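You operate a simulated robot arm through the tools that you are given. There is no shell and no other tool. Be economical: measure what you need, move in short steps, check, and stop when the job is done.

The job below is to be done with a simulated two-armed robot. You get a single attempt, and the scene is never put back.

JOB
Take the lid off the tin on the drum bench top and lay it down there.

Only the result counts: the job must be done as asked and must still hold three seconds after the hand-in. Knocking over, shifting, dropping, spilling or breaking anything else fails it. A push-on lid holds only when it is set on centred and level and pressed home; a screw cap is set on level and turned clockwise until tight.

ROBOT AND FRAMES
Two 6-joint arms with two-finger grippers on one trunk, on a base that drives. Base frame: it is fixed to the floor where the robot stands at the start and does not move with it; the origin is under the middle of the robot, x ahead of it, y to its left, z up; the surface under the hand at the start is at about z = 0.8. Units: m, degrees, N and s.
The left shoulder is at the start at [0.061, 0.143, 0.85], the right one opposite. With the tool pointing down near the work surface each hand reaches from about 0.3 to 0.72 m from the robot's upright axis, wherever it stands, measured 20 degrees to its own side. Payload 2.45 kg a hand.
The TCP of each hand is the grasp point between the finger pads, 0.026 m short of the fingertips. In the tool frame z runs along the fingers and y along their closing line. The gripper opens to 0.096 m. The gripper's body begins 0.069 m behind the TCP.
Orientation is that of the tool frame in the base frame, as a unit quaternion [x, y, z, w]. With the fingers straight down and closing along the base's y, the tool's x points along the base's -x, its y along +y and its z along -z.

CONTROLS
- The arms move only by the tool send_rows. It takes "left_rows", "right_rows" or both (then of equal length, played together; a hand with none holds still); each is a list that holds one entry, the list of rows, each a list of 7 numbers: the shift along the base's x, y, z in units of 300 mm (1.0 is 300 mm), then the turn, a rotation vector about the base's x, y, z in units of 90 degrees (1.0 is 90 degrees), then the gripper command, from -1 (shut) to 1 (fully open), values between in proportion. In form: [[[dx, dy, dz, wx, wy, wz, hand], ...]]. A call has 1 to 20 rows; each row is the pose to reach, as a shift and turn from the pose commanded when the call began. A call with a number of a shift or a turn outside -1 to 1 is refused whole. Each row takes 0.2 s and may step no farther than 0.05 m and 8.6 degrees from the row before; otherwise, or with a gripper value out of range, the whole call is refused. A pose out of reach is approached as far as the arm can. The call stops where the force on the tool passes 40 N (or 10 N more than at its start, if that is more) or the arm is blocked; 0.2 s more then pass. Each finger halts on what it meets, pressing with about 28 N; the grip force reading is that of the motor and also rises with nothing between the fingers. The clock runs only during rows and for 0.2 s after the last one: add rows that repeat a pose to give the fingers time. The reply holds the time, the measured pose of the TCP, the force on the tool along the base axes, the opening and the grip force, in the units named above and with some noise, with the torque about the TCP (base axes, N m) and any sound that the robot's microphone picked up.
- Cameras (640 x 400 px; columns grow to the right, rows downward): "scene" is now at [0.1452, -0.0233, 1.4657]; the picture's right is [-0.26, -0.96, 0.00], its down [-0.63, 0.17, -0.76] and it looks along [0.73, -0.20, -0.65] (base axes); focal length 252 px, centre (320, 200). "left" rides on the left gripper at [0.082, -0.003, -0.098] in its tool frame; the picture's right is [0.04, 1.00, 0.00], its down [-0.73, 0.03, -0.68] and it looks along [-0.68, 0.03, 0.73] (tool axes); focal length 256 px, centre (320, 200). "right" rides on the right gripper at [0.082, 0.003, -0.098] in its tool frame; the picture's right is [-0.04, 1.00, 0.00], its down [-0.73, -0.03, -0.68] and it looks along [-0.68, -0.03, 0.73] (tool axes); focal length 256 px, centre (320, 200). There is no depth. A picture from a camera that has moved, and an enlarged one, comes with that camera's place and axes in the base frame and with its lens.
- camera(camera): a new picture of that camera. It takes no simulated time.
- raise_lower(by): slides the trunk up (or, below 0, down) by that many m; the arms and the scene camera ride with it, the base frame stays. It gives what a move gives, with no picture.
- drive_base(legs): drives the robot by 1 to 6 legs, each [ahead, turn to the left] in m and degrees, along the robot's own axes; the way and the turn of a leg run together, so that a leg with both is an arc; at most 1.5 m and 180 degrees a leg. The arms and the cameras ride along, it lands a little off, and it stops where it bumps. It gives what a move gives.
- turn_head(pan, tilt): turns the head with the scene camera to pan (to the left, within 86 degrees either way) and tilt (down, from -29 to 69), counted from straight ahead of the robot. It gives what a move gives.
- close_up(camera, box): a new picture of the part [left, top, right, bottom] of that camera's present view, enlarged. It takes no simulated time.
- close_job(): hands the job in; it is judged then, once.

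Work in short steps. Places have to be worked out from the pictures, the camera data and where the tool is seen: move nearer, look again, correct. Check each grasp and each placing, and mend what went wrong. You have 120 turns and 108 pictures in all, those below and enlarged ones among them. Open the grippers and draw the arms clear of the work before you hand the job in, unless the task says otherwise; then end with one line.

The tools are called after "Request:" as a command line: name --argument value ..., lists and objects as JSON in quotes. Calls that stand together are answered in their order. send_rows: Moves the arms, as the interface text tells. Its arguments: {"type":"object","properties":{"left_rows":{"type":"array","items":{"type":"array","items":{"type":"array","items":{"type":"number"}}}},"right_rows":{"type":"array","items":{"type":"array","items":{"type":"array","items":{"type":"number"}}}}},"required":[]} The other tools are called the same way: raise_lower (by) slides the trunk up or down; drive_base (legs) drives the base; turn_head (pan, tilt) turns the head that bears the scene camera; camera (camera) takes a picture; close_up (camera, box) takes an enlarged picture of a part of a camera's view; close_job () hands the job in.

At the start:

```text
time: 0.0
left_tcp_pos: [0.5703, 0.206, 1.0426]
left_orientation: [-0.001, 1.0, 0.001, 0.001]
left_wrist_force: [0.1, 0.1, -0.7]
left_wrist_torque: [0.02, 0.02, 0.0]
left_finger_gap: 0.0961
left_grip_force: 0.1
right_tcp_pos: [0.4899, -0.2769, 1.0746]
right_orientation: [0.0, 1.0, 0.0, 0.0]
right_wrist_force: [0.9, 0.1, -0.6]
right_wrist_torque: [0.04, 0.02, 0.01]
right_finger_gap: 0.096
right_grip_force: 0.0
trunk travel left (down, up): [-0.475, 0.115]
robot x, y, heading: [-0.0026, 0.0022, -0.1]
head pan, tilt: [-15.2, 40.4]
```

scene: 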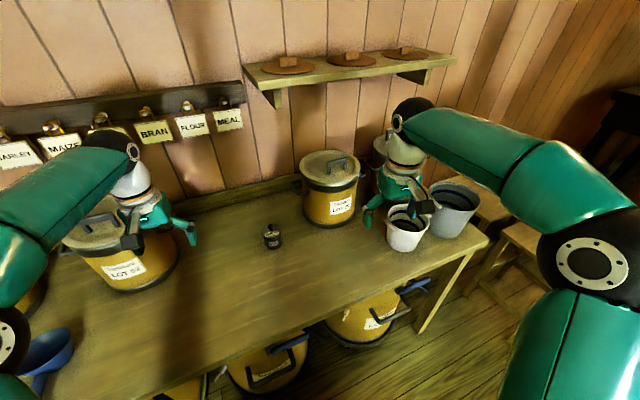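
right: 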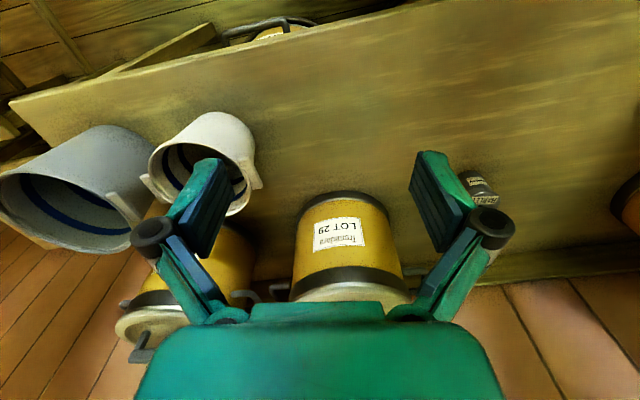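
left: 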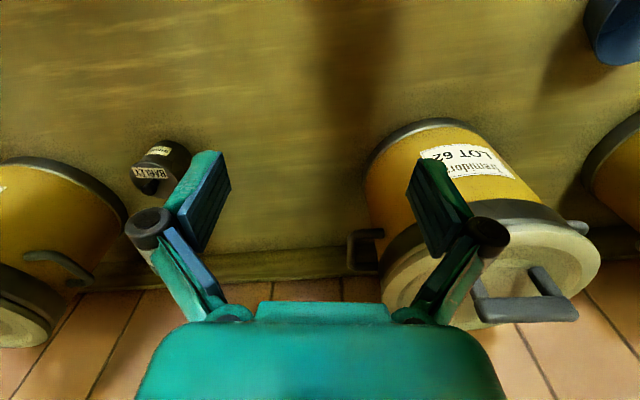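

The small dark container in mid-bench looks like the tin; I zoom in on it from the scene and left cameras.

Request:
close_up --camera "scene" --box '[232, 210, 312, 260]'

Request:
close_up --camera "left" --box '[100, 120, 228, 200]'

Request:
close_up --camera "scene" --box '[280, 130, 500, 268]'

```text
8.00 times, centred on (272, 235) of scene
camera zoom: at [0.1452, -0.0233, 1.4657], right [-0.26, -0.96, 0.0], down [-0.63, 0.17, -0.76], along [0.73, -0.2, -0.65], focal length 2012 px, centre (704, -80)
```

zoom: 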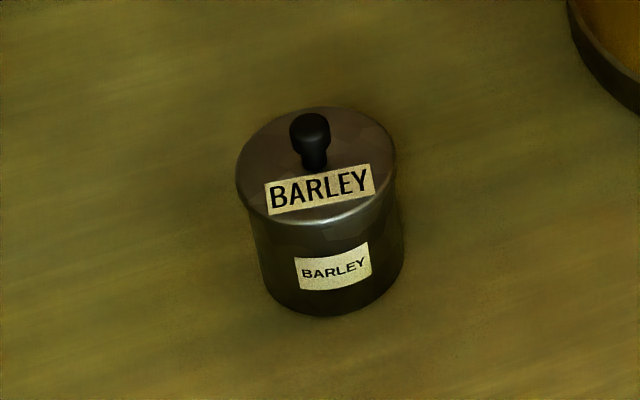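

```text
5.00 times, centred on (164, 160) of left
camera zoom: at [0.4885, 0.2024, 1.1396], right [-0.04, 1.0, 0.0], down [0.73, 0.03, 0.68], along [0.68, 0.03, -0.73], focal length 1280 px, centre (1100, 400)
```

zoom: 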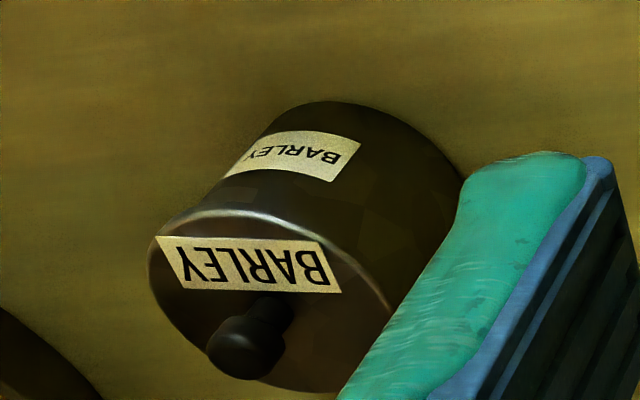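

```text
2.90 times, centred on (390, 199) of scene
camera zoom: at [0.1452, -0.0233, 1.4657], right [-0.26, -0.96, 0.0], down [-0.63, 0.17, -0.76], along [0.73, -0.2, -0.65], focal length 729 px, centre (117, 203)
```

zoom: 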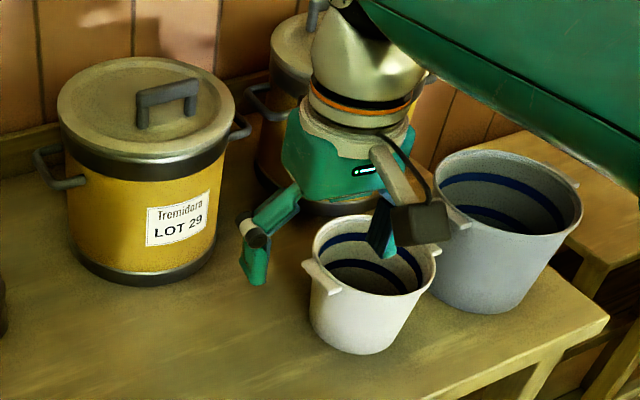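

The tin is a small BARLEY canister with a knobbed lid at about (0.708, -0.013), its lid top near z≈0.873 and its knob top near 0.894. It is slightly out of reach, so I draw the left hand back and up, then drive ahead a little.

Request:
send_rows --left_rows '[[[-0.1, 0, 0.1, 0, 0, 0, 1], [-0.2, 0, 0.2, 0, 0, 0, 1], [-0.3, 0, 0.3, 0, 0, 0, 1], [-0.4, 0, 0.3, 0, 0, 0, 1]]]'

Request:
drive_base --legs '[[0.1, 0]]'

Request:
camera --camera "right"

Request:
camera --camera "scene"

```text
time: 1.0
left_tcp_pos: [0.4492, 0.2046, 1.1324]
left_orientation: [-0.001, 1.0, 0.001, 0.002]
left_wrist_force: [0.5, 0.1, -0.1]
left_wrist_torque: [0.0, 0.0, -0.02]
left_finger_gap: 0.0959
left_grip_force: 0.1
right_tcp_pos: [0.489, -0.2771, 1.0756]
right_orientation: [0.0, 1.0, 0.001, 0.0]
right_wrist_force: [-0.1, -0.4, 0.3]
right_wrist_torque: [-0.01, 0.0, 0.0]
right_finger_gap: 0.0959
right_grip_force: 0.1
trunk travel left (down, up): [-0.475, 0.115]
robot x, y, heading: [-0.0005, -0.0011, -0.2]
head pan, tilt: [-15.2, 40.4]
```

```text
time: 2.2
left_tcp_pos: [0.5551, 0.2042, 1.1301]
left_orientation: [-0.001, 1.0, 0.001, 0.0]
left_wrist_force: [-0.2, 0.8, -0.5]
left_wrist_torque: [0.04, 0.06, 0.0]
left_finger_gap: 0.0961
left_grip_force: 0.2
right_tcp_pos: [0.5943, -0.2772, 1.0739]
right_orientation: [-0.001, 1.0, 0.001, -0.001]
right_wrist_force: [0.6, -0.5, -0.2]
right_wrist_torque: [-0.01, 0.06, 0.0]
right_finger_gap: 0.096
right_grip_force: 0.2
trunk travel left (down, up): [-0.475, 0.115]
robot x, y, heading: [0.1001, 0.0004, 0.1]
head pan, tilt: [-15.2, 40.4]
```

```text
101 pictures are left
camera right: at [0.5132, -0.2739, 1.1733], right [0.04, 1.0, 0.0], down [0.74, -0.03, 0.68], along [0.68, -0.03, -0.74], focal length 256 px, centre (320, 200)
```

right: 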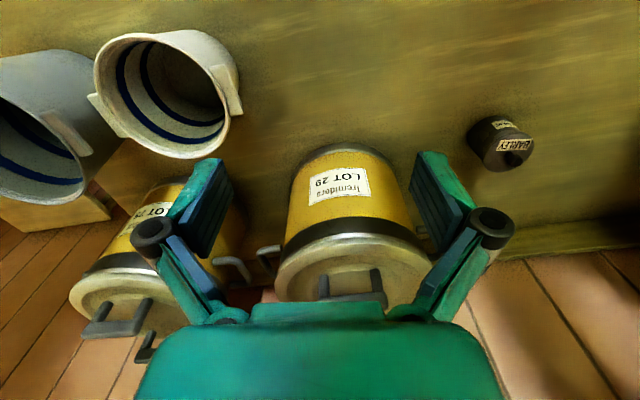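

```text
100 pictures are left
camera scene: at [0.2501, -0.0233, 1.4654], right [-0.26, -0.96, 0.0], down [-0.63, 0.17, -0.76], along [0.73, -0.2, -0.65], focal length 252 px, centre (320, 200)
```

scene: 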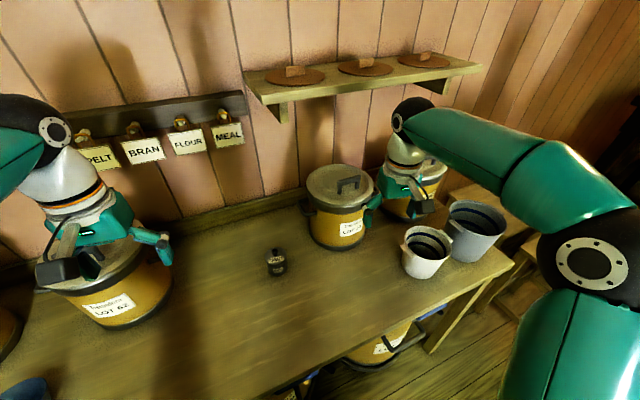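

The LOT 29 drum stands on the right-hand side, so the left hand is the freer one for this. I move it over the tin at about z 1.0 with the fingers half open and look.

Request:
send_rows --left_rows '[[[0.06, -0.093, -0.054, 0, 0, 0, 0.6], [0.12, -0.187, -0.108, 0, 0, 0, 0.3], [0.18, -0.28, -0.163, 0, 0, 0, 0], [0.24, -0.373, -0.217, 0, 0, 0, 0], [0.3, -0.467, -0.27, 0, 0, 0, 0], [0.36, -0.56, -0.325, 0, 0, 0, 0], [0.42, -0.653, -0.38, 0, 0, 0, 0], [0.483, -0.747, -0.433, 0, 0, 0, 0], [0.483, -0.747, -0.433, 0, 0, 0, 0]]]'

Request:
camera --camera "left"

Request:
camera --camera "scene"

```text
time: 4.2
left_tcp_pos: [0.6977, -0.0194, 1.0029]
left_orientation: [0.0, 1.0, 0.0, 0.001]
left_wrist_force: [0.5, 0.6, -0.9]
left_wrist_torque: [0.0, -0.02, 0.0]
left_finger_gap: 0.0481
left_grip_force: 0.0
right_tcp_pos: [0.5908, -0.2766, 1.0753]
right_orientation: [0.0, 1.0, -0.001, 0.0]
right_wrist_force: [-0.2, -0.4, 0.0]
right_wrist_torque: [-0.02, -0.02, -0.02]
right_finger_gap: 0.0962
right_grip_force: 0.1
trunk travel left (down, up): [-0.475, 0.115]
robot x, y, heading: [0.1027, -0.0002, -0.1]
head pan, tilt: [-15.2, 40.4]
```

```text
99 pictures are left
camera left: at [0.6153, -0.0215, 1.1004], right [-0.04, 1.0, 0.0], down [0.73, 0.03, 0.68], along [0.68, 0.03, -0.73], focal length 256 px, centre (320, 200)
```

left: 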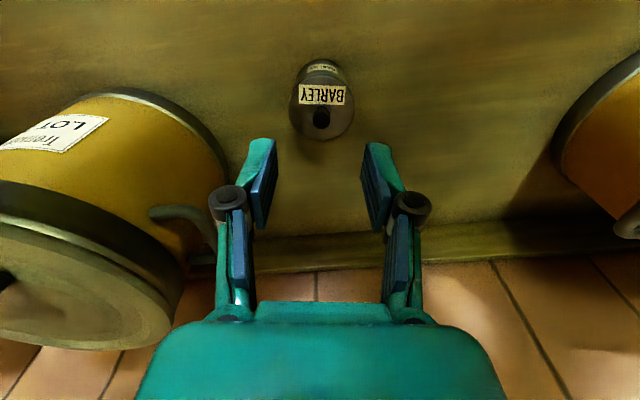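

```text
98 pictures are left
camera scene: at [0.2469, -0.0229, 1.4659], right [-0.26, -0.96, 0.0], down [-0.63, 0.17, -0.76], along [0.73, -0.2, -0.65], focal length 252 px, centre (320, 200)
```

scene: 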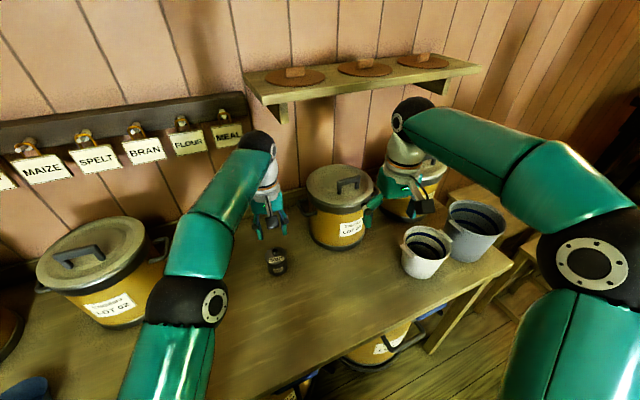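

The knob is at about (0.713, -0.017). I shift over it and lower to z≈0.94, where the tips are still clear of the knob, then look again.

Request:
send_rows --left_rows '[[[0.05, 0.007, -0.07, 0, 0, 0, 0], [0.05, 0.007, -0.14, 0, 0, 0, 0], [0.05, 0.007, -0.2, 0, 0, 0, 0], [0.05, 0.007, -0.2, 0, 0, 0, 0]]]'

Request:
camera --camera "left"

Request:
close_up --camera "scene" --box '[232, 200, 328, 280]'

```text
time: 5.2
left_tcp_pos: [0.7145, -0.0165, 0.9429]
left_orientation: [-0.002, 1.0, 0.0, 0.001]
left_wrist_force: [-0.2, -0.5, 0.7]
left_wrist_torque: [0.0, -0.02, -0.01]
left_finger_gap: 0.0483
left_grip_force: 0.0
right_tcp_pos: [0.5914, -0.2776, 1.0758]
right_orientation: [0.0, 1.0, 0.0, -0.001]
right_wrist_force: [0.7, -0.9, 0.6]
right_wrist_torque: [0.0, 0.01, -0.01]
right_finger_gap: 0.096
right_grip_force: 0.0
trunk travel left (down, up): [-0.475, 0.115]
robot x, y, heading: [0.1022, -0.0009, -0.0]
head pan, tilt: [-15.2, 40.4]
```

```text
97 pictures are left
camera left: at [0.6317, -0.0193, 1.0408], right [-0.04, 1.0, 0.0], down [0.73, 0.03, 0.68], along [0.68, 0.03, -0.73], focal length 256 px, centre (320, 200)
```

left: 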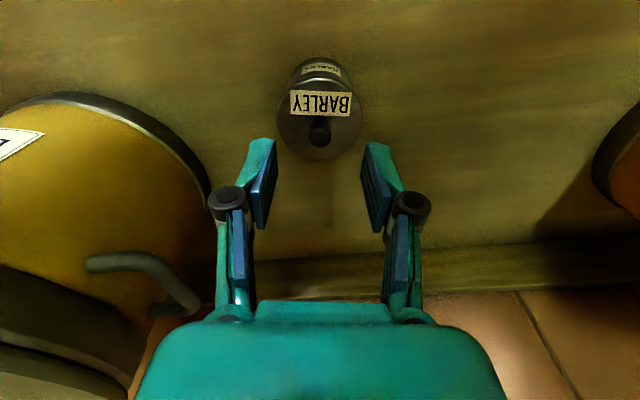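

```text
5.00 times, centred on (280, 240) of scene
camera zoom: at [0.2474, -0.0234, 1.4658], right [-0.26, -0.96, 0.0], down [-0.63, 0.17, -0.76], along [0.73, -0.2, -0.65], focal length 1258 px, centre (520, 0)
```

zoom: 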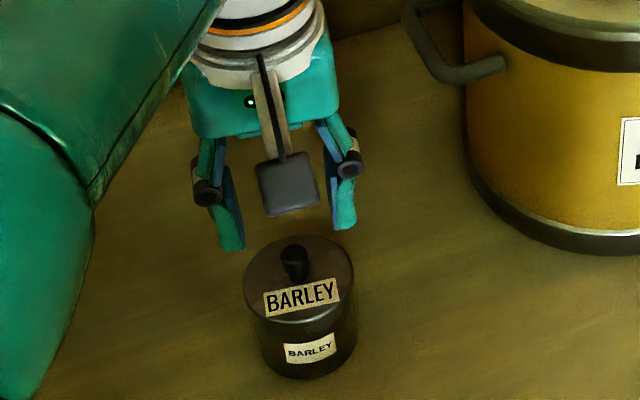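

The knob still reads about (0.714, -0.017), right under the TCP. I lower further to z≈0.908, watching the force.

Request:
send_rows --left_rows '[[[0, 0, -0.05, 0, 0, 0, 0], [0, 0, -0.09, 0, 0, 0, 0], [0, 0, -0.117, 0, 0, 0, 0], [0, 0, -0.117, 0, 0, 0, 0]]]'

Request:
camera --camera "left"

Request:
close_up --camera "scene" --box '[232, 210, 328, 280]'

Request:
close_up --camera "right" --box '[440, 60, 600, 200]'

```text
time: 6.2
left_tcp_pos: [0.7158, -0.0182, 0.9069]
left_orientation: [0.001, 1.0, 0.001, 0.001]
left_wrist_force: [0.0, -0.3, 0.4]
left_wrist_torque: [0.03, 0.02, 0.02]
left_finger_gap: 0.048
left_grip_force: 0.1
right_tcp_pos: [0.593, -0.2776, 1.0744]
right_orientation: [0.0, 1.0, -0.001, -0.001]
right_wrist_force: [0.0, 0.0, 1.3]
right_wrist_torque: [0.0, -0.02, -0.03]
right_finger_gap: 0.0962
right_grip_force: 0.1
trunk travel left (down, up): [-0.475, 0.115]
robot x, y, heading: [0.1002, -0.0029, -0.1]
head pan, tilt: [-15.2, 40.4]
```

```text
95 pictures are left
camera left: at [0.6321, -0.0207, 1.0051], right [-0.04, 1.0, 0.0], down [0.73, 0.03, 0.68], along [0.68, 0.03, -0.73], focal length 256 px, centre (320, 200)
```

left: 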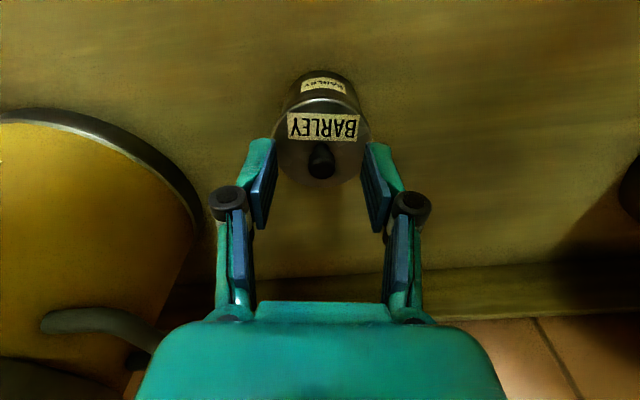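

```text
5.71 times, centred on (280, 245) of scene
camera zoom: at [0.2479, -0.0234, 1.4657], right [-0.26, -0.96, 0.0], down [-0.63, 0.17, -0.76], along [0.73, -0.2, -0.65], focal length 1437 px, centre (549, -57)
```

zoom: 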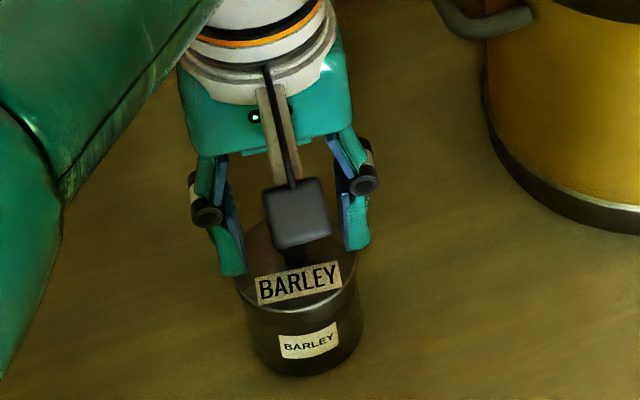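

```text
2.86 times, centred on (520, 130) of right
camera zoom: at [0.5115, -0.2739, 1.1745], right [0.04, 1.0, 0.0], down [0.73, -0.03, 0.68], along [0.68, -0.03, -0.73], focal length 731 px, centre (-251, 400)
```

zoom: 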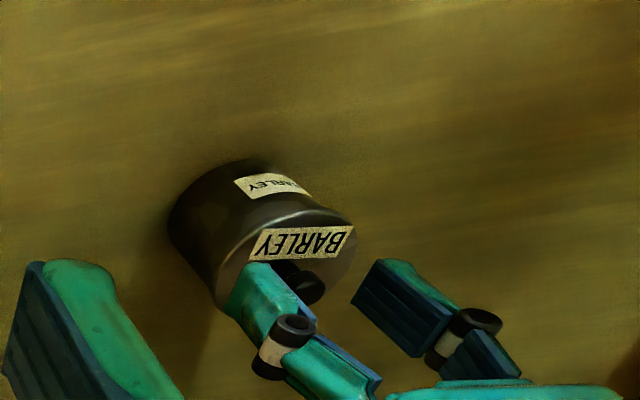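

The knob sits between the tips, about level with the fingertips. I lower another 7 mm and check for contact.

Request:
send_rows --left_rows '[[[0, 0, -0.012, 0, 0, 0, 0], [0, 0.002, -0.023, 0, 0, 0, 0], [0, 0.002, -0.023, 0, 0, 0, 0]]]'

Request:
camera --camera "left"

Request:
close_up --camera "right" --box '[470, 90, 570, 180]'

```text
time: 7.0
left_tcp_pos: [0.7139, -0.0175, 0.9002]
left_orientation: [0.0, 1.0, 0.001, 0.002]
left_wrist_force: [0.3, -0.1, 0.0]
left_wrist_torque: [0.01, 0.01, 0.01]
left_finger_gap: 0.0481
left_grip_force: 0.1
right_tcp_pos: [0.5928, -0.2779, 1.0746]
right_orientation: [0.0, 1.0, 0.0, 0.0]
right_wrist_force: [0.8, -0.1, -0.9]
right_wrist_torque: [-0.02, -0.02, 0.01]
right_finger_gap: 0.0959
right_grip_force: 0.2
trunk travel left (down, up): [-0.475, 0.115]
robot x, y, heading: [0.1009, -0.0007, -0.0]
head pan, tilt: [-15.2, 40.4]
```

```text
92 pictures are left
camera left: at [0.6321, -0.0192, 0.998], right [-0.04, 1.0, 0.0], down [0.73, 0.03, 0.68], along [0.68, 0.03, -0.73], focal length 256 px, centre (320, 200)
```

left: 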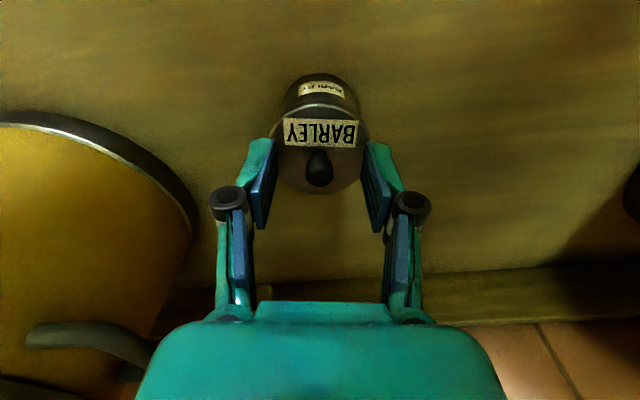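

```text
4.44 times, centred on (520, 135) of right
camera zoom: at [0.5115, -0.2739, 1.1745], right [0.04, 1.0, 0.0], down [0.73, -0.03, 0.68], along [0.68, -0.03, -0.73], focal length 1138 px, centre (-569, 489)
```

zoom: 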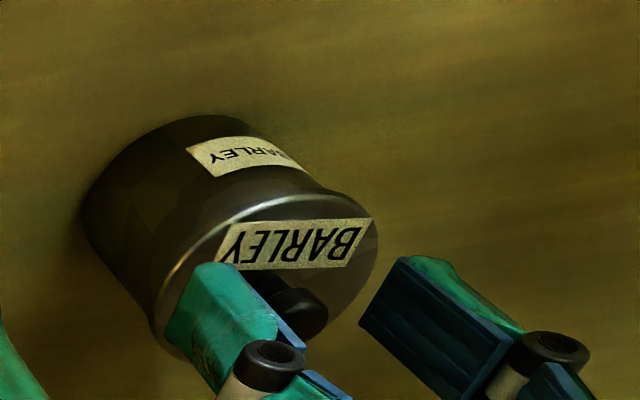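

The knob head lies about 16 mm below the TCP, well between the pads. I go 2 mm lower and close the fingers.

Request:
send_rows --left_rows '[[[0, 0, -0.007, 0, 0, 0, 0], [0, 0, -0.007, 0, 0, 0, -0.3], [0, 0, -0.007, 0, 0, 0, -0.6], [0, 0, -0.007, 0, 0, 0, -1], [0, 0, -0.007, 0, 0, 0, -1], [0, 0, -0.007, 0, 0, 0, -1]]]'

Request:
camera --camera "left"

```text
time: 8.4
left_tcp_pos: [0.7146, -0.0172, 0.8964]
left_orientation: [0.0, 1.0, 0.001, 0.001]
left_wrist_force: [0.1, 0.6, 0.4]
left_wrist_torque: [0.03, 0.0, -0.03]
left_finger_gap: 0.0141
left_grip_force: 28.1
right_tcp_pos: [0.5926, -0.2779, 1.076]
right_orientation: [0.0, 1.0, 0.0, 0.0]
right_wrist_force: [0.1, 0.5, 0.5]
right_wrist_torque: [-0.03, 0.01, 0.01]
right_finger_gap: 0.096
right_grip_force: 0.0
trunk travel left (down, up): [-0.475, 0.115]
robot x, y, heading: [0.1043, 0.0035, -0.0]
head pan, tilt: [-15.2, 40.4]
heard: snap
```

```text
90 pictures are left
camera left: at [0.6321, -0.0195, 0.9957], right [-0.04, 1.0, 0.0], down [0.73, 0.03, 0.68], along [0.68, 0.03, -0.73], focal length 256 px, centre (320, 200)
```

left: 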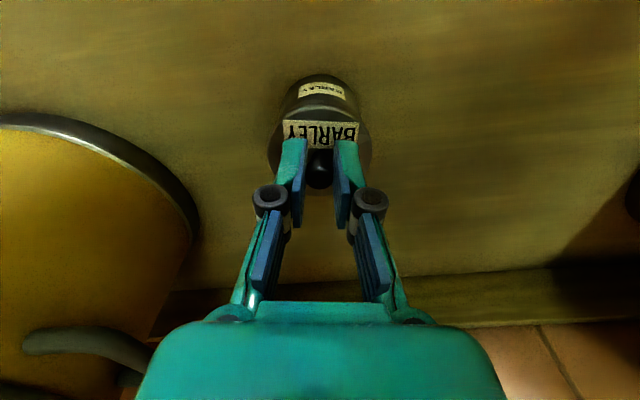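

The knob is gripped (gap 14 mm). I lift slowly and look.

Request:
send_rows --left_rows '[[[0, 0, 0.01, 0, 0, 0, -1], [0, 0, 0.02, 0, 0, 0, -1], [0, 0, 0.03, 0, 0, 0, -1], [0, 0, 0.04, 0, 0, 0, -1], [0, 0, 0.05, 0, 0, 0, -1], [0, 0, 0.06, 0, 0, 0, -1], [0, 0, 0.06, 0, 0, 0, -1]]]'

Request:
camera --camera "left"

Request:
close_up --camera "scene" --box '[232, 210, 328, 280]'

```text
time: 10.0
left_tcp_pos: [0.7138, -0.0171, 0.9155]
left_orientation: [0.0, 1.0, 0.0, 0.001]
left_wrist_force: [0.2, 0.1, -0.7]
left_wrist_torque: [0.0, -0.01, 0.0]
left_finger_gap: 0.0141
left_grip_force: 27.4
right_tcp_pos: [0.5917, -0.2771, 1.0752]
right_orientation: [0.001, 1.0, 0.0, -0.001]
right_wrist_force: [0.1, 0.1, 1.1]
right_wrist_torque: [0.01, 0.04, 0.0]
right_finger_gap: 0.0961
right_grip_force: 0.1
trunk travel left (down, up): [-0.475, 0.115]
robot x, y, heading: [0.1022, -0.0006, -0.2]
head pan, tilt: [-15.2, 40.4]
```

```text
89 pictures are left
camera left: at [0.6315, -0.0196, 1.0134], right [-0.04, 1.0, 0.0], down [0.73, 0.03, 0.68], along [0.68, 0.03, -0.73], focal length 256 px, centre (320, 200)
```

left: 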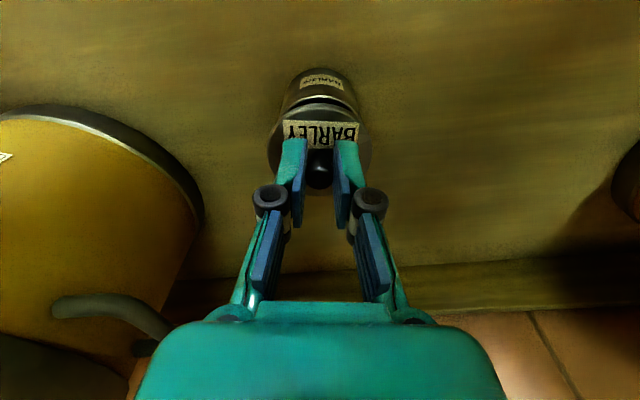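

```text
5.71 times, centred on (280, 245) of scene
camera zoom: at [0.248, -0.0234, 1.4657], right [-0.26, -0.96, 0.0], down [-0.63, 0.17, -0.76], along [0.73, -0.2, -0.65], focal length 1437 px, centre (549, -57)
```

zoom: 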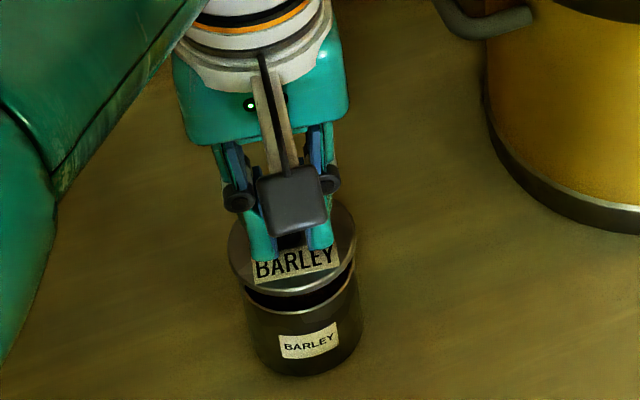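

The lid came off cleanly and the tin stayed put. I lift it 55 mm more and carry it left to about (0.69, 0.13), a free stretch of bench.

Request:
send_rows --left_rows '[[[0, 0, 0.06, 0, 0, 0, -1], [0, 0, 0.12, 0, 0, 0, -1], [0, 0, 0.18, 0, 0, 0, -1], [-0.01, 0.08, 0.18, 0, 0, 0, -1], [-0.03, 0.18, 0.18, 0, 0, 0, -1], [-0.05, 0.28, 0.18, 0, 0, 0, -1], [-0.07, 0.38, 0.18, 0, 0, 0, -1], [-0.08, 0.48, 0.18, 0, 0, 0, -1], [-0.08, 0.48, 0.18, 0, 0, 0, -1]]]'

Request:
camera --camera "left"

Request:
camera --camera "scene"

Request:
camera --camera "right"

```text
time: 12.0
left_tcp_pos: [0.6903, 0.1282, 0.9715]
left_orientation: [0.0, 1.0, 0.0, 0.001]
left_wrist_force: [-0.3, 0.6, 0.0]
left_wrist_torque: [-0.01, -0.01, -0.01]
left_finger_gap: 0.0143
left_grip_force: 27.9
right_tcp_pos: [0.5906, -0.2778, 1.0754]
right_orientation: [-0.001, 1.0, 0.0, 0.0]
right_wrist_force: [1.2, -1.0, 0.2]
right_wrist_torque: [0.0, -0.01, 0.0]
right_finger_gap: 0.0959
right_grip_force: 0.1
trunk travel left (down, up): [-0.475, 0.115]
robot x, y, heading: [0.1021, 0.0007, 0.1]
head pan, tilt: [-15.2, 40.4]
```

```text
87 pictures are left
camera left: at [0.6077, 0.1259, 1.069], right [-0.04, 1.0, 0.0], down [0.73, 0.03, 0.68], along [0.68, 0.03, -0.73], focal length 256 px, centre (320, 200)
```

left: 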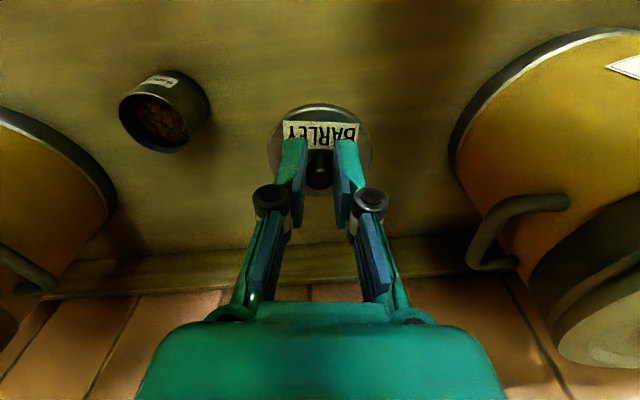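

```text
86 pictures are left
camera scene: at [0.2481, -0.0236, 1.4657], right [-0.26, -0.96, 0.0], down [-0.63, 0.17, -0.76], along [0.73, -0.2, -0.65], focal length 252 px, centre (320, 200)
```

scene: 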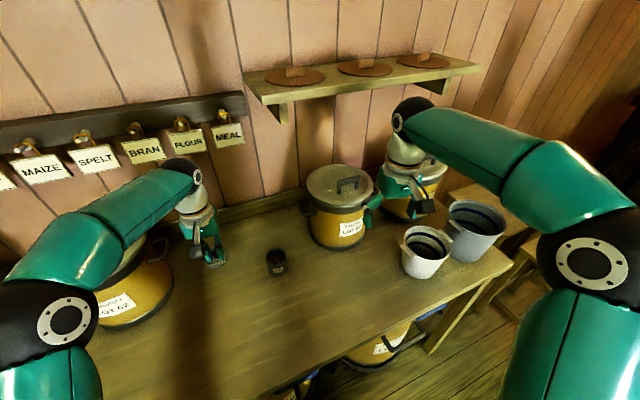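

```text
85 pictures are left
camera right: at [0.5115, -0.2741, 1.1744], right [0.04, 1.0, 0.0], down [0.73, -0.03, 0.68], along [0.68, -0.03, -0.73], focal length 256 px, centre (320, 200)
```

right: 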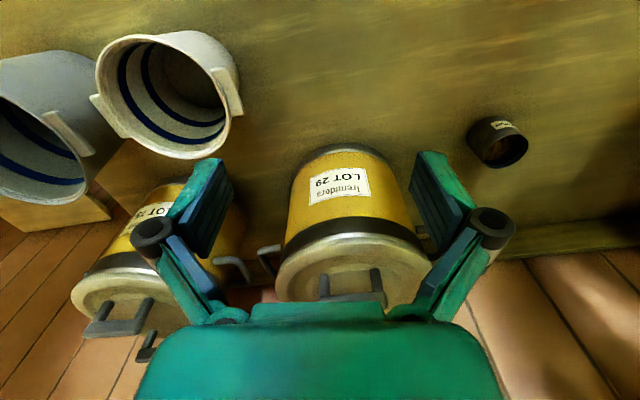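

Both the tin and lid look fine. I shift a bit to y≈0.115, away from the LOT 62 drum's handle, and lower to z≈0.865.

Request:
send_rows --left_rows '[[[0, -0.045, -0.05, 0, 0, 0, -1], [0, -0.045, -0.15, 0, 0, 0, -1], [0, -0.045, -0.25, 0, 0, 0, -1], [0, -0.045, -0.31, 0, 0, 0, -1], [0, -0.045, -0.355, 0, 0, 0, -1], [0, -0.045, -0.355, 0, 0, 0, -1]]]'

Request:
camera --camera "left"

Request:
close_up --camera "scene" --box '[140, 180, 300, 300]'

Request:
camera --camera "scene"

```text
time: 13.4
left_tcp_pos: [0.6898, 0.1131, 0.8639]
left_orientation: [0.0, 1.0, 0.001, 0.0]
left_wrist_force: [0.5, 0.0, -0.2]
left_wrist_torque: [0.04, 0.01, -0.02]
left_finger_gap: 0.0142
left_grip_force: 28.1
right_tcp_pos: [0.5928, -0.2771, 1.0746]
right_orientation: [0.0, 1.0, 0.0, 0.0]
right_wrist_force: [-0.4, -1.4, 0.3]
right_wrist_torque: [0.01, -0.02, 0.0]
right_finger_gap: 0.096
right_grip_force: 0.0
trunk travel left (down, up): [-0.475, 0.115]
robot x, y, heading: [0.1027, -0.002, -0.1]
head pan, tilt: [-15.2, 40.4]
```

```text
84 pictures are left
camera left: at [0.6078, 0.1114, 0.9613], right [-0.04, 1.0, 0.0], down [0.73, 0.03, 0.68], along [0.68, 0.03, -0.73], focal length 256 px, centre (320, 200)
```

left: 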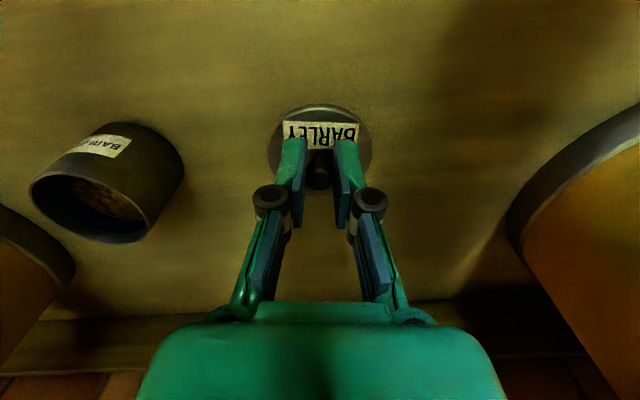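

```text
3.33 times, centred on (220, 240) of scene
camera zoom: at [0.2478, -0.0234, 1.4657], right [-0.26, -0.96, 0.0], down [-0.63, 0.17, -0.76], along [0.73, -0.2, -0.65], focal length 838 px, centre (653, 67)
```

zoom: 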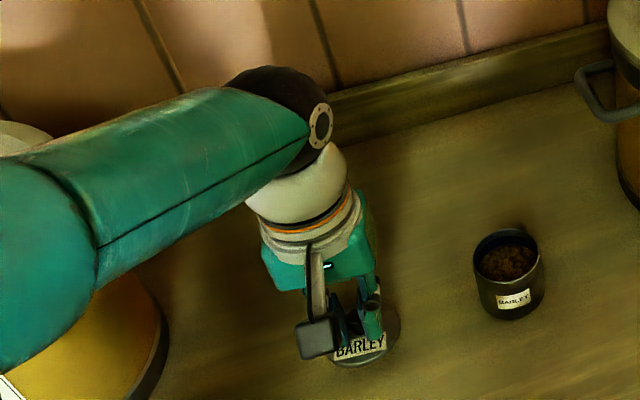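

```text
82 pictures are left
camera scene: at [0.2478, -0.0234, 1.4657], right [-0.26, -0.96, 0.0], down [-0.63, 0.17, -0.76], along [0.73, -0.2, -0.65], focal length 252 px, centre (320, 200)
```

scene: 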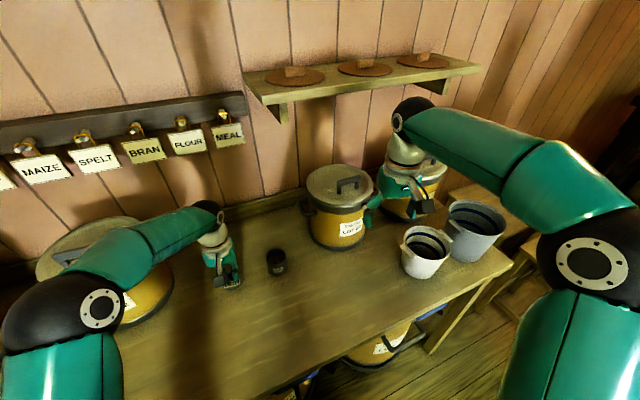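

The lid is level with about 2 cm still to go. I lower in small steps while watching the force.

Request:
send_rows --left_rows '[[[0, 0, -0.015, 0, 0, 0, -1], [0, 0, -0.03, 0, 0, 0, -1], [0, 0, -0.04, 0, 0, 0, -1], [0, 0, -0.04, 0, 0, 0, -1]]]'

Request:
close_up --camera "left" --box '[240, 80, 400, 200]'

Request:
close_up --camera "scene" --box '[190, 240, 270, 300]'

```text
time: 14.4
left_tcp_pos: [0.6898, 0.113, 0.8517]
left_orientation: [0.0, 1.0, 0.001, 0.001]
left_wrist_force: [0.6, -0.4, -1.2]
left_wrist_torque: [0.02, 0.0, -0.02]
left_finger_gap: 0.0142
left_grip_force: 28.0
right_tcp_pos: [0.591, -0.2768, 1.0756]
right_orientation: [-0.001, 1.0, 0.0, -0.002]
right_wrist_force: [0.4, 0.6, 0.1]
right_wrist_torque: [0.01, 0.01, 0.01]
right_finger_gap: 0.096
right_grip_force: 0.0
trunk travel left (down, up): [-0.475, 0.115]
robot x, y, heading: [0.102, -0.001, 0.0]
head pan, tilt: [-15.2, 40.4]
```

```text
3.33 times, centred on (320, 140) of left
camera zoom: at [0.6077, 0.1109, 0.9496], right [-0.04, 1.0, 0.0], down [0.73, 0.03, 0.68], along [0.68, 0.03, -0.73], focal length 853 px, centre (320, 400)
```

zoom: 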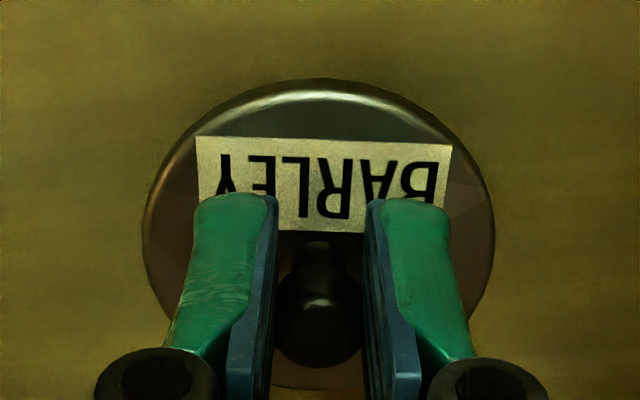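

```text
6.67 times, centred on (230, 270) of scene
camera zoom: at [0.248, -0.0233, 1.4657], right [-0.26, -0.96, 0.0], down [-0.63, 0.17, -0.76], along [0.73, -0.2, -0.65], focal length 1677 px, centre (920, -267)
```

zoom: 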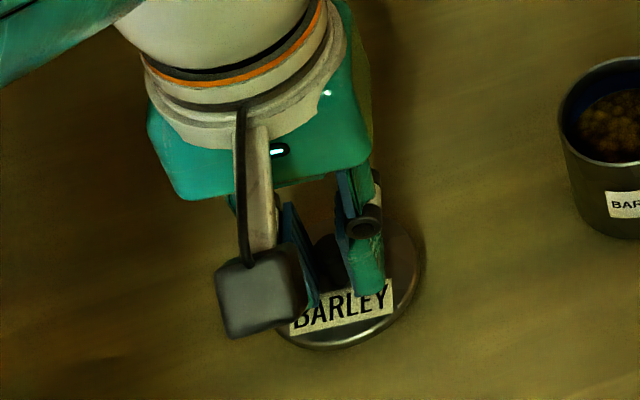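

Still no contact; I continue down in fine steps.

Request:
send_rows --left_rows '[[[0, 0, -0.007, 0, 0, 0, -1], [0, 0, -0.013, 0, 0, 0, -1], [0, 0, -0.02, 0, 0, 0, -1]]]'

Request:
close_up --camera "left" --box '[240, 80, 400, 200]'

```text
time: 15.2
left_tcp_pos: [0.6899, 0.1131, 0.8449]
left_orientation: [0.0, 1.0, 0.001, 0.001]
left_wrist_force: [-0.5, 0.6, -1.4]
left_wrist_torque: [0.0, 0.02, 0.0]
left_finger_gap: 0.0141
left_grip_force: 28.3
right_tcp_pos: [0.5934, -0.2774, 1.0762]
right_orientation: [-0.001, 1.0, 0.0, -0.001]
right_wrist_force: [0.3, 0.3, -0.3]
right_wrist_torque: [0.02, 0.01, 0.01]
right_finger_gap: 0.0961
right_grip_force: 0.0
trunk travel left (down, up): [-0.475, 0.115]
robot x, y, heading: [0.107, -0.0009, -0.1]
head pan, tilt: [-15.2, 40.4]
```

```text
3.33 times, centred on (320, 140) of left
camera zoom: at [0.6076, 0.1105, 0.943], right [-0.04, 1.0, 0.0], down [0.73, 0.03, 0.68], along [0.68, 0.03, -0.73], focal length 853 px, centre (320, 400)
```

zoom: 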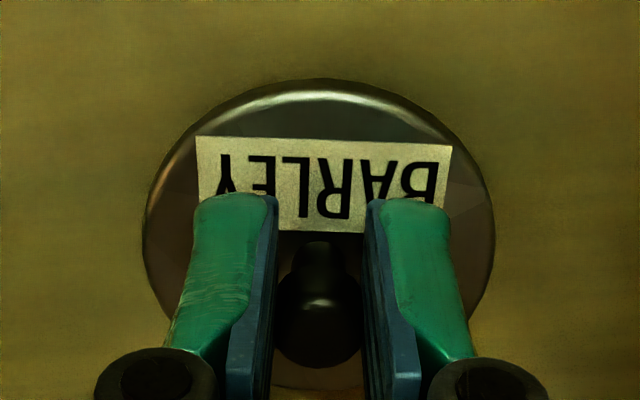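

Request:
send_rows --left_rows '[[[0, 0, -0.007, 0, 0, 0, -1], [0, 0, -0.013, 0, 0, 0, -1]]]'

Request:
close_up --camera "left" --box '[240, 80, 400, 200]'

```text
time: 15.8
left_tcp_pos: [0.6897, 0.1127, 0.8428]
left_orientation: [-0.001, 1.0, 0.002, 0.002]
left_wrist_force: [-1.2, -0.3, 8.1]
left_wrist_torque: [-0.04, 0.04, 0.03]
left_finger_gap: 0.014
left_grip_force: 28.1
right_tcp_pos: [0.5903, -0.2768, 1.0759]
right_orientation: [-0.001, 1.0, 0.0, 0.0]
right_wrist_force: [-0.8, 0.6, 0.2]
right_wrist_torque: [-0.01, 0.02, 0.01]
right_finger_gap: 0.0959
right_grip_force: 0.1
trunk travel left (down, up): [-0.475, 0.115]
robot x, y, heading: [0.1004, -0.0025, 0.1]
head pan, tilt: [-15.2, 40.4]
```

```text
3.33 times, centred on (320, 140) of left
camera zoom: at [0.6075, 0.1104, 0.9408], right [-0.04, 1.0, 0.0], down [0.73, 0.03, 0.68], along [0.68, 0.03, -0.73], focal length 853 px, centre (320, 400)
```

zoom: 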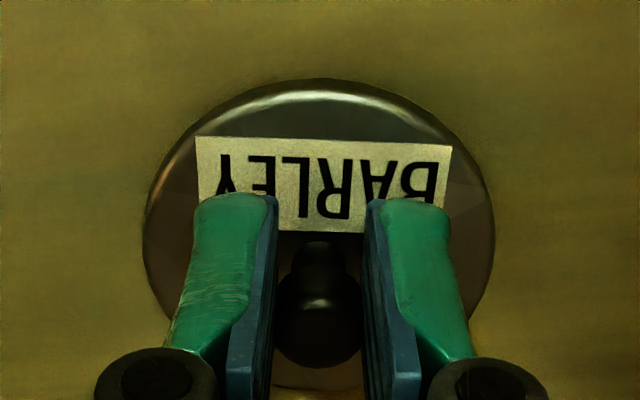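

The 8 N reading shows the lid is on the bench. I open the fingers partway and rise straight up.

Request:
send_rows --left_rows '[[[0, 0, 0, 0, 0, 0, -0.5], [0, 0, 0, 0, 0, 0, -0.2], [0, 0, 0, 0, 0, 0, 0], [0, 0, 0, 0, 0, 0, 0], [0, 0, 0.05, 0, 0, 0, 0], [0, 0, 0.15, 0, 0, 0, 0], [0, 0, 0.3, 0, 0, 0, 0], [0, 0, 0.45, 0, 0, 0, 0], [0, 0, 0.6, 0, 0, 0, 0], [0, 0, 0.7, 0, 0, 0, 0]]]'

Request:
camera --camera "left"

Request:
camera --camera "scene"

```text
time: 18.0
left_tcp_pos: [0.6891, 0.1161, 1.0515]
left_orientation: [0.0, 1.0, 0.0, 0.0]
left_wrist_force: [-0.5, -0.3, -0.5]
left_wrist_torque: [-0.01, 0.01, 0.0]
left_finger_gap: 0.0479
left_grip_force: 0.1
right_tcp_pos: [0.592, -0.2766, 1.0754]
right_orientation: [0.0, 1.0, 0.001, 0.0]
right_wrist_force: [-0.6, 0.8, 0.6]
right_wrist_torque: [-0.01, 0.02, 0.0]
right_finger_gap: 0.0961
right_grip_force: 0.0
trunk travel left (down, up): [-0.475, 0.115]
robot x, y, heading: [0.1027, 0.0004, -0.1]
head pan, tilt: [-15.2, 40.4]
```

```text
77 pictures are left
camera left: at [0.6074, 0.1134, 1.1491], right [-0.04, 1.0, 0.0], down [0.73, 0.03, 0.68], along [0.68, 0.03, -0.73], focal length 256 px, centre (320, 200)
```

left: 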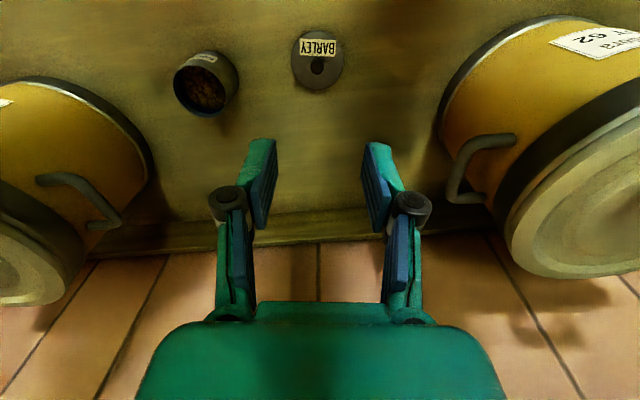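

```text
76 pictures are left
camera scene: at [0.2477, -0.0234, 1.4657], right [-0.26, -0.96, 0.0], down [-0.63, 0.17, -0.76], along [0.73, -0.2, -0.65], focal length 252 px, centre (320, 200)
```

scene: 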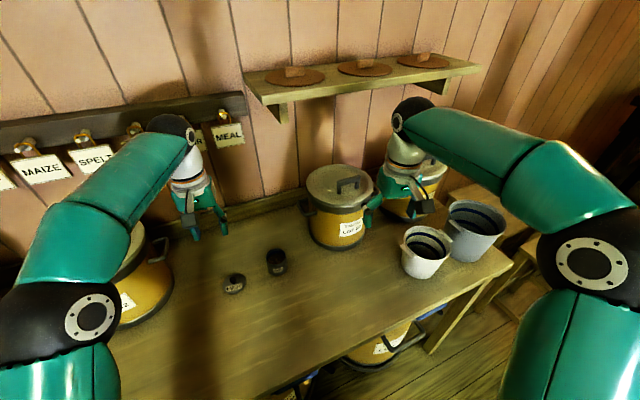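

The lid lies flat on the bench beside the open tin. I draw the left hand back and open it.

Request:
send_rows --left_rows '[[[-0.1, 0.05, 0.1, 0, 0, 0, 0.5], [-0.22, 0.1, 0.15, 0, 0, 0, 1], [-0.35, 0.15, 0.2, 0, 0, 0, 1], [-0.5, 0.2, 0.2, 0, 0, 0, 1], [-0.5, 0.2, 0.2, 0, 0, 0, 1]]]'

Request:
camera --camera "scene"

```text
time: 19.2
left_tcp_pos: [0.5416, 0.1729, 1.1108]
left_orientation: [0.0, 1.0, 0.001, 0.001]
left_wrist_force: [-0.3, 0.0, -0.2]
left_wrist_torque: [0.01, 0.03, 0.01]
left_finger_gap: 0.096
left_grip_force: 0.0
right_tcp_pos: [0.5922, -0.2776, 1.0747]
right_orientation: [0.0, 1.0, -0.001, -0.001]
right_wrist_force: [0.7, 0.2, -0.6]
right_wrist_torque: [0.02, 0.03, 0.02]
right_finger_gap: 0.0959
right_grip_force: 0.1
trunk travel left (down, up): [-0.475, 0.115]
robot x, y, heading: [0.1036, 0.0031, -0.2]
head pan, tilt: [-15.2, 40.4]
```

```text
75 pictures are left
camera scene: at [0.2488, -0.0236, 1.4655], right [-0.26, -0.96, 0.0], down [-0.63, 0.17, -0.76], along [0.73, -0.2, -0.65], focal length 252 px, centre (320, 200)
```

scene: 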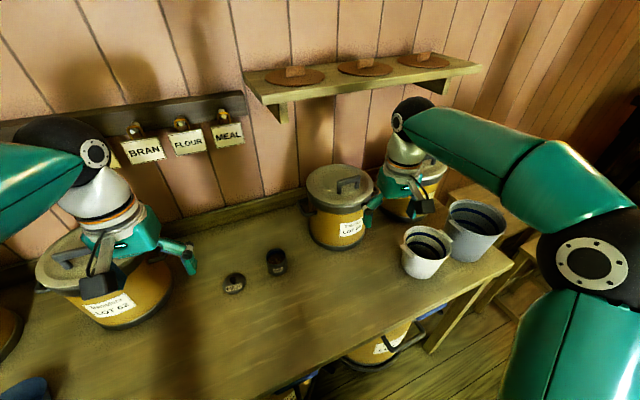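

Everything is in place and the arms are clear, so I hand the job in.

Request:
close_job

```text
The job is handed in.
```

The lid is off the BARLEY tin and lying flat, knob up, on the bench beside it; the tin stayed upright where it stood, and the last picture shows nothing else disturbed.
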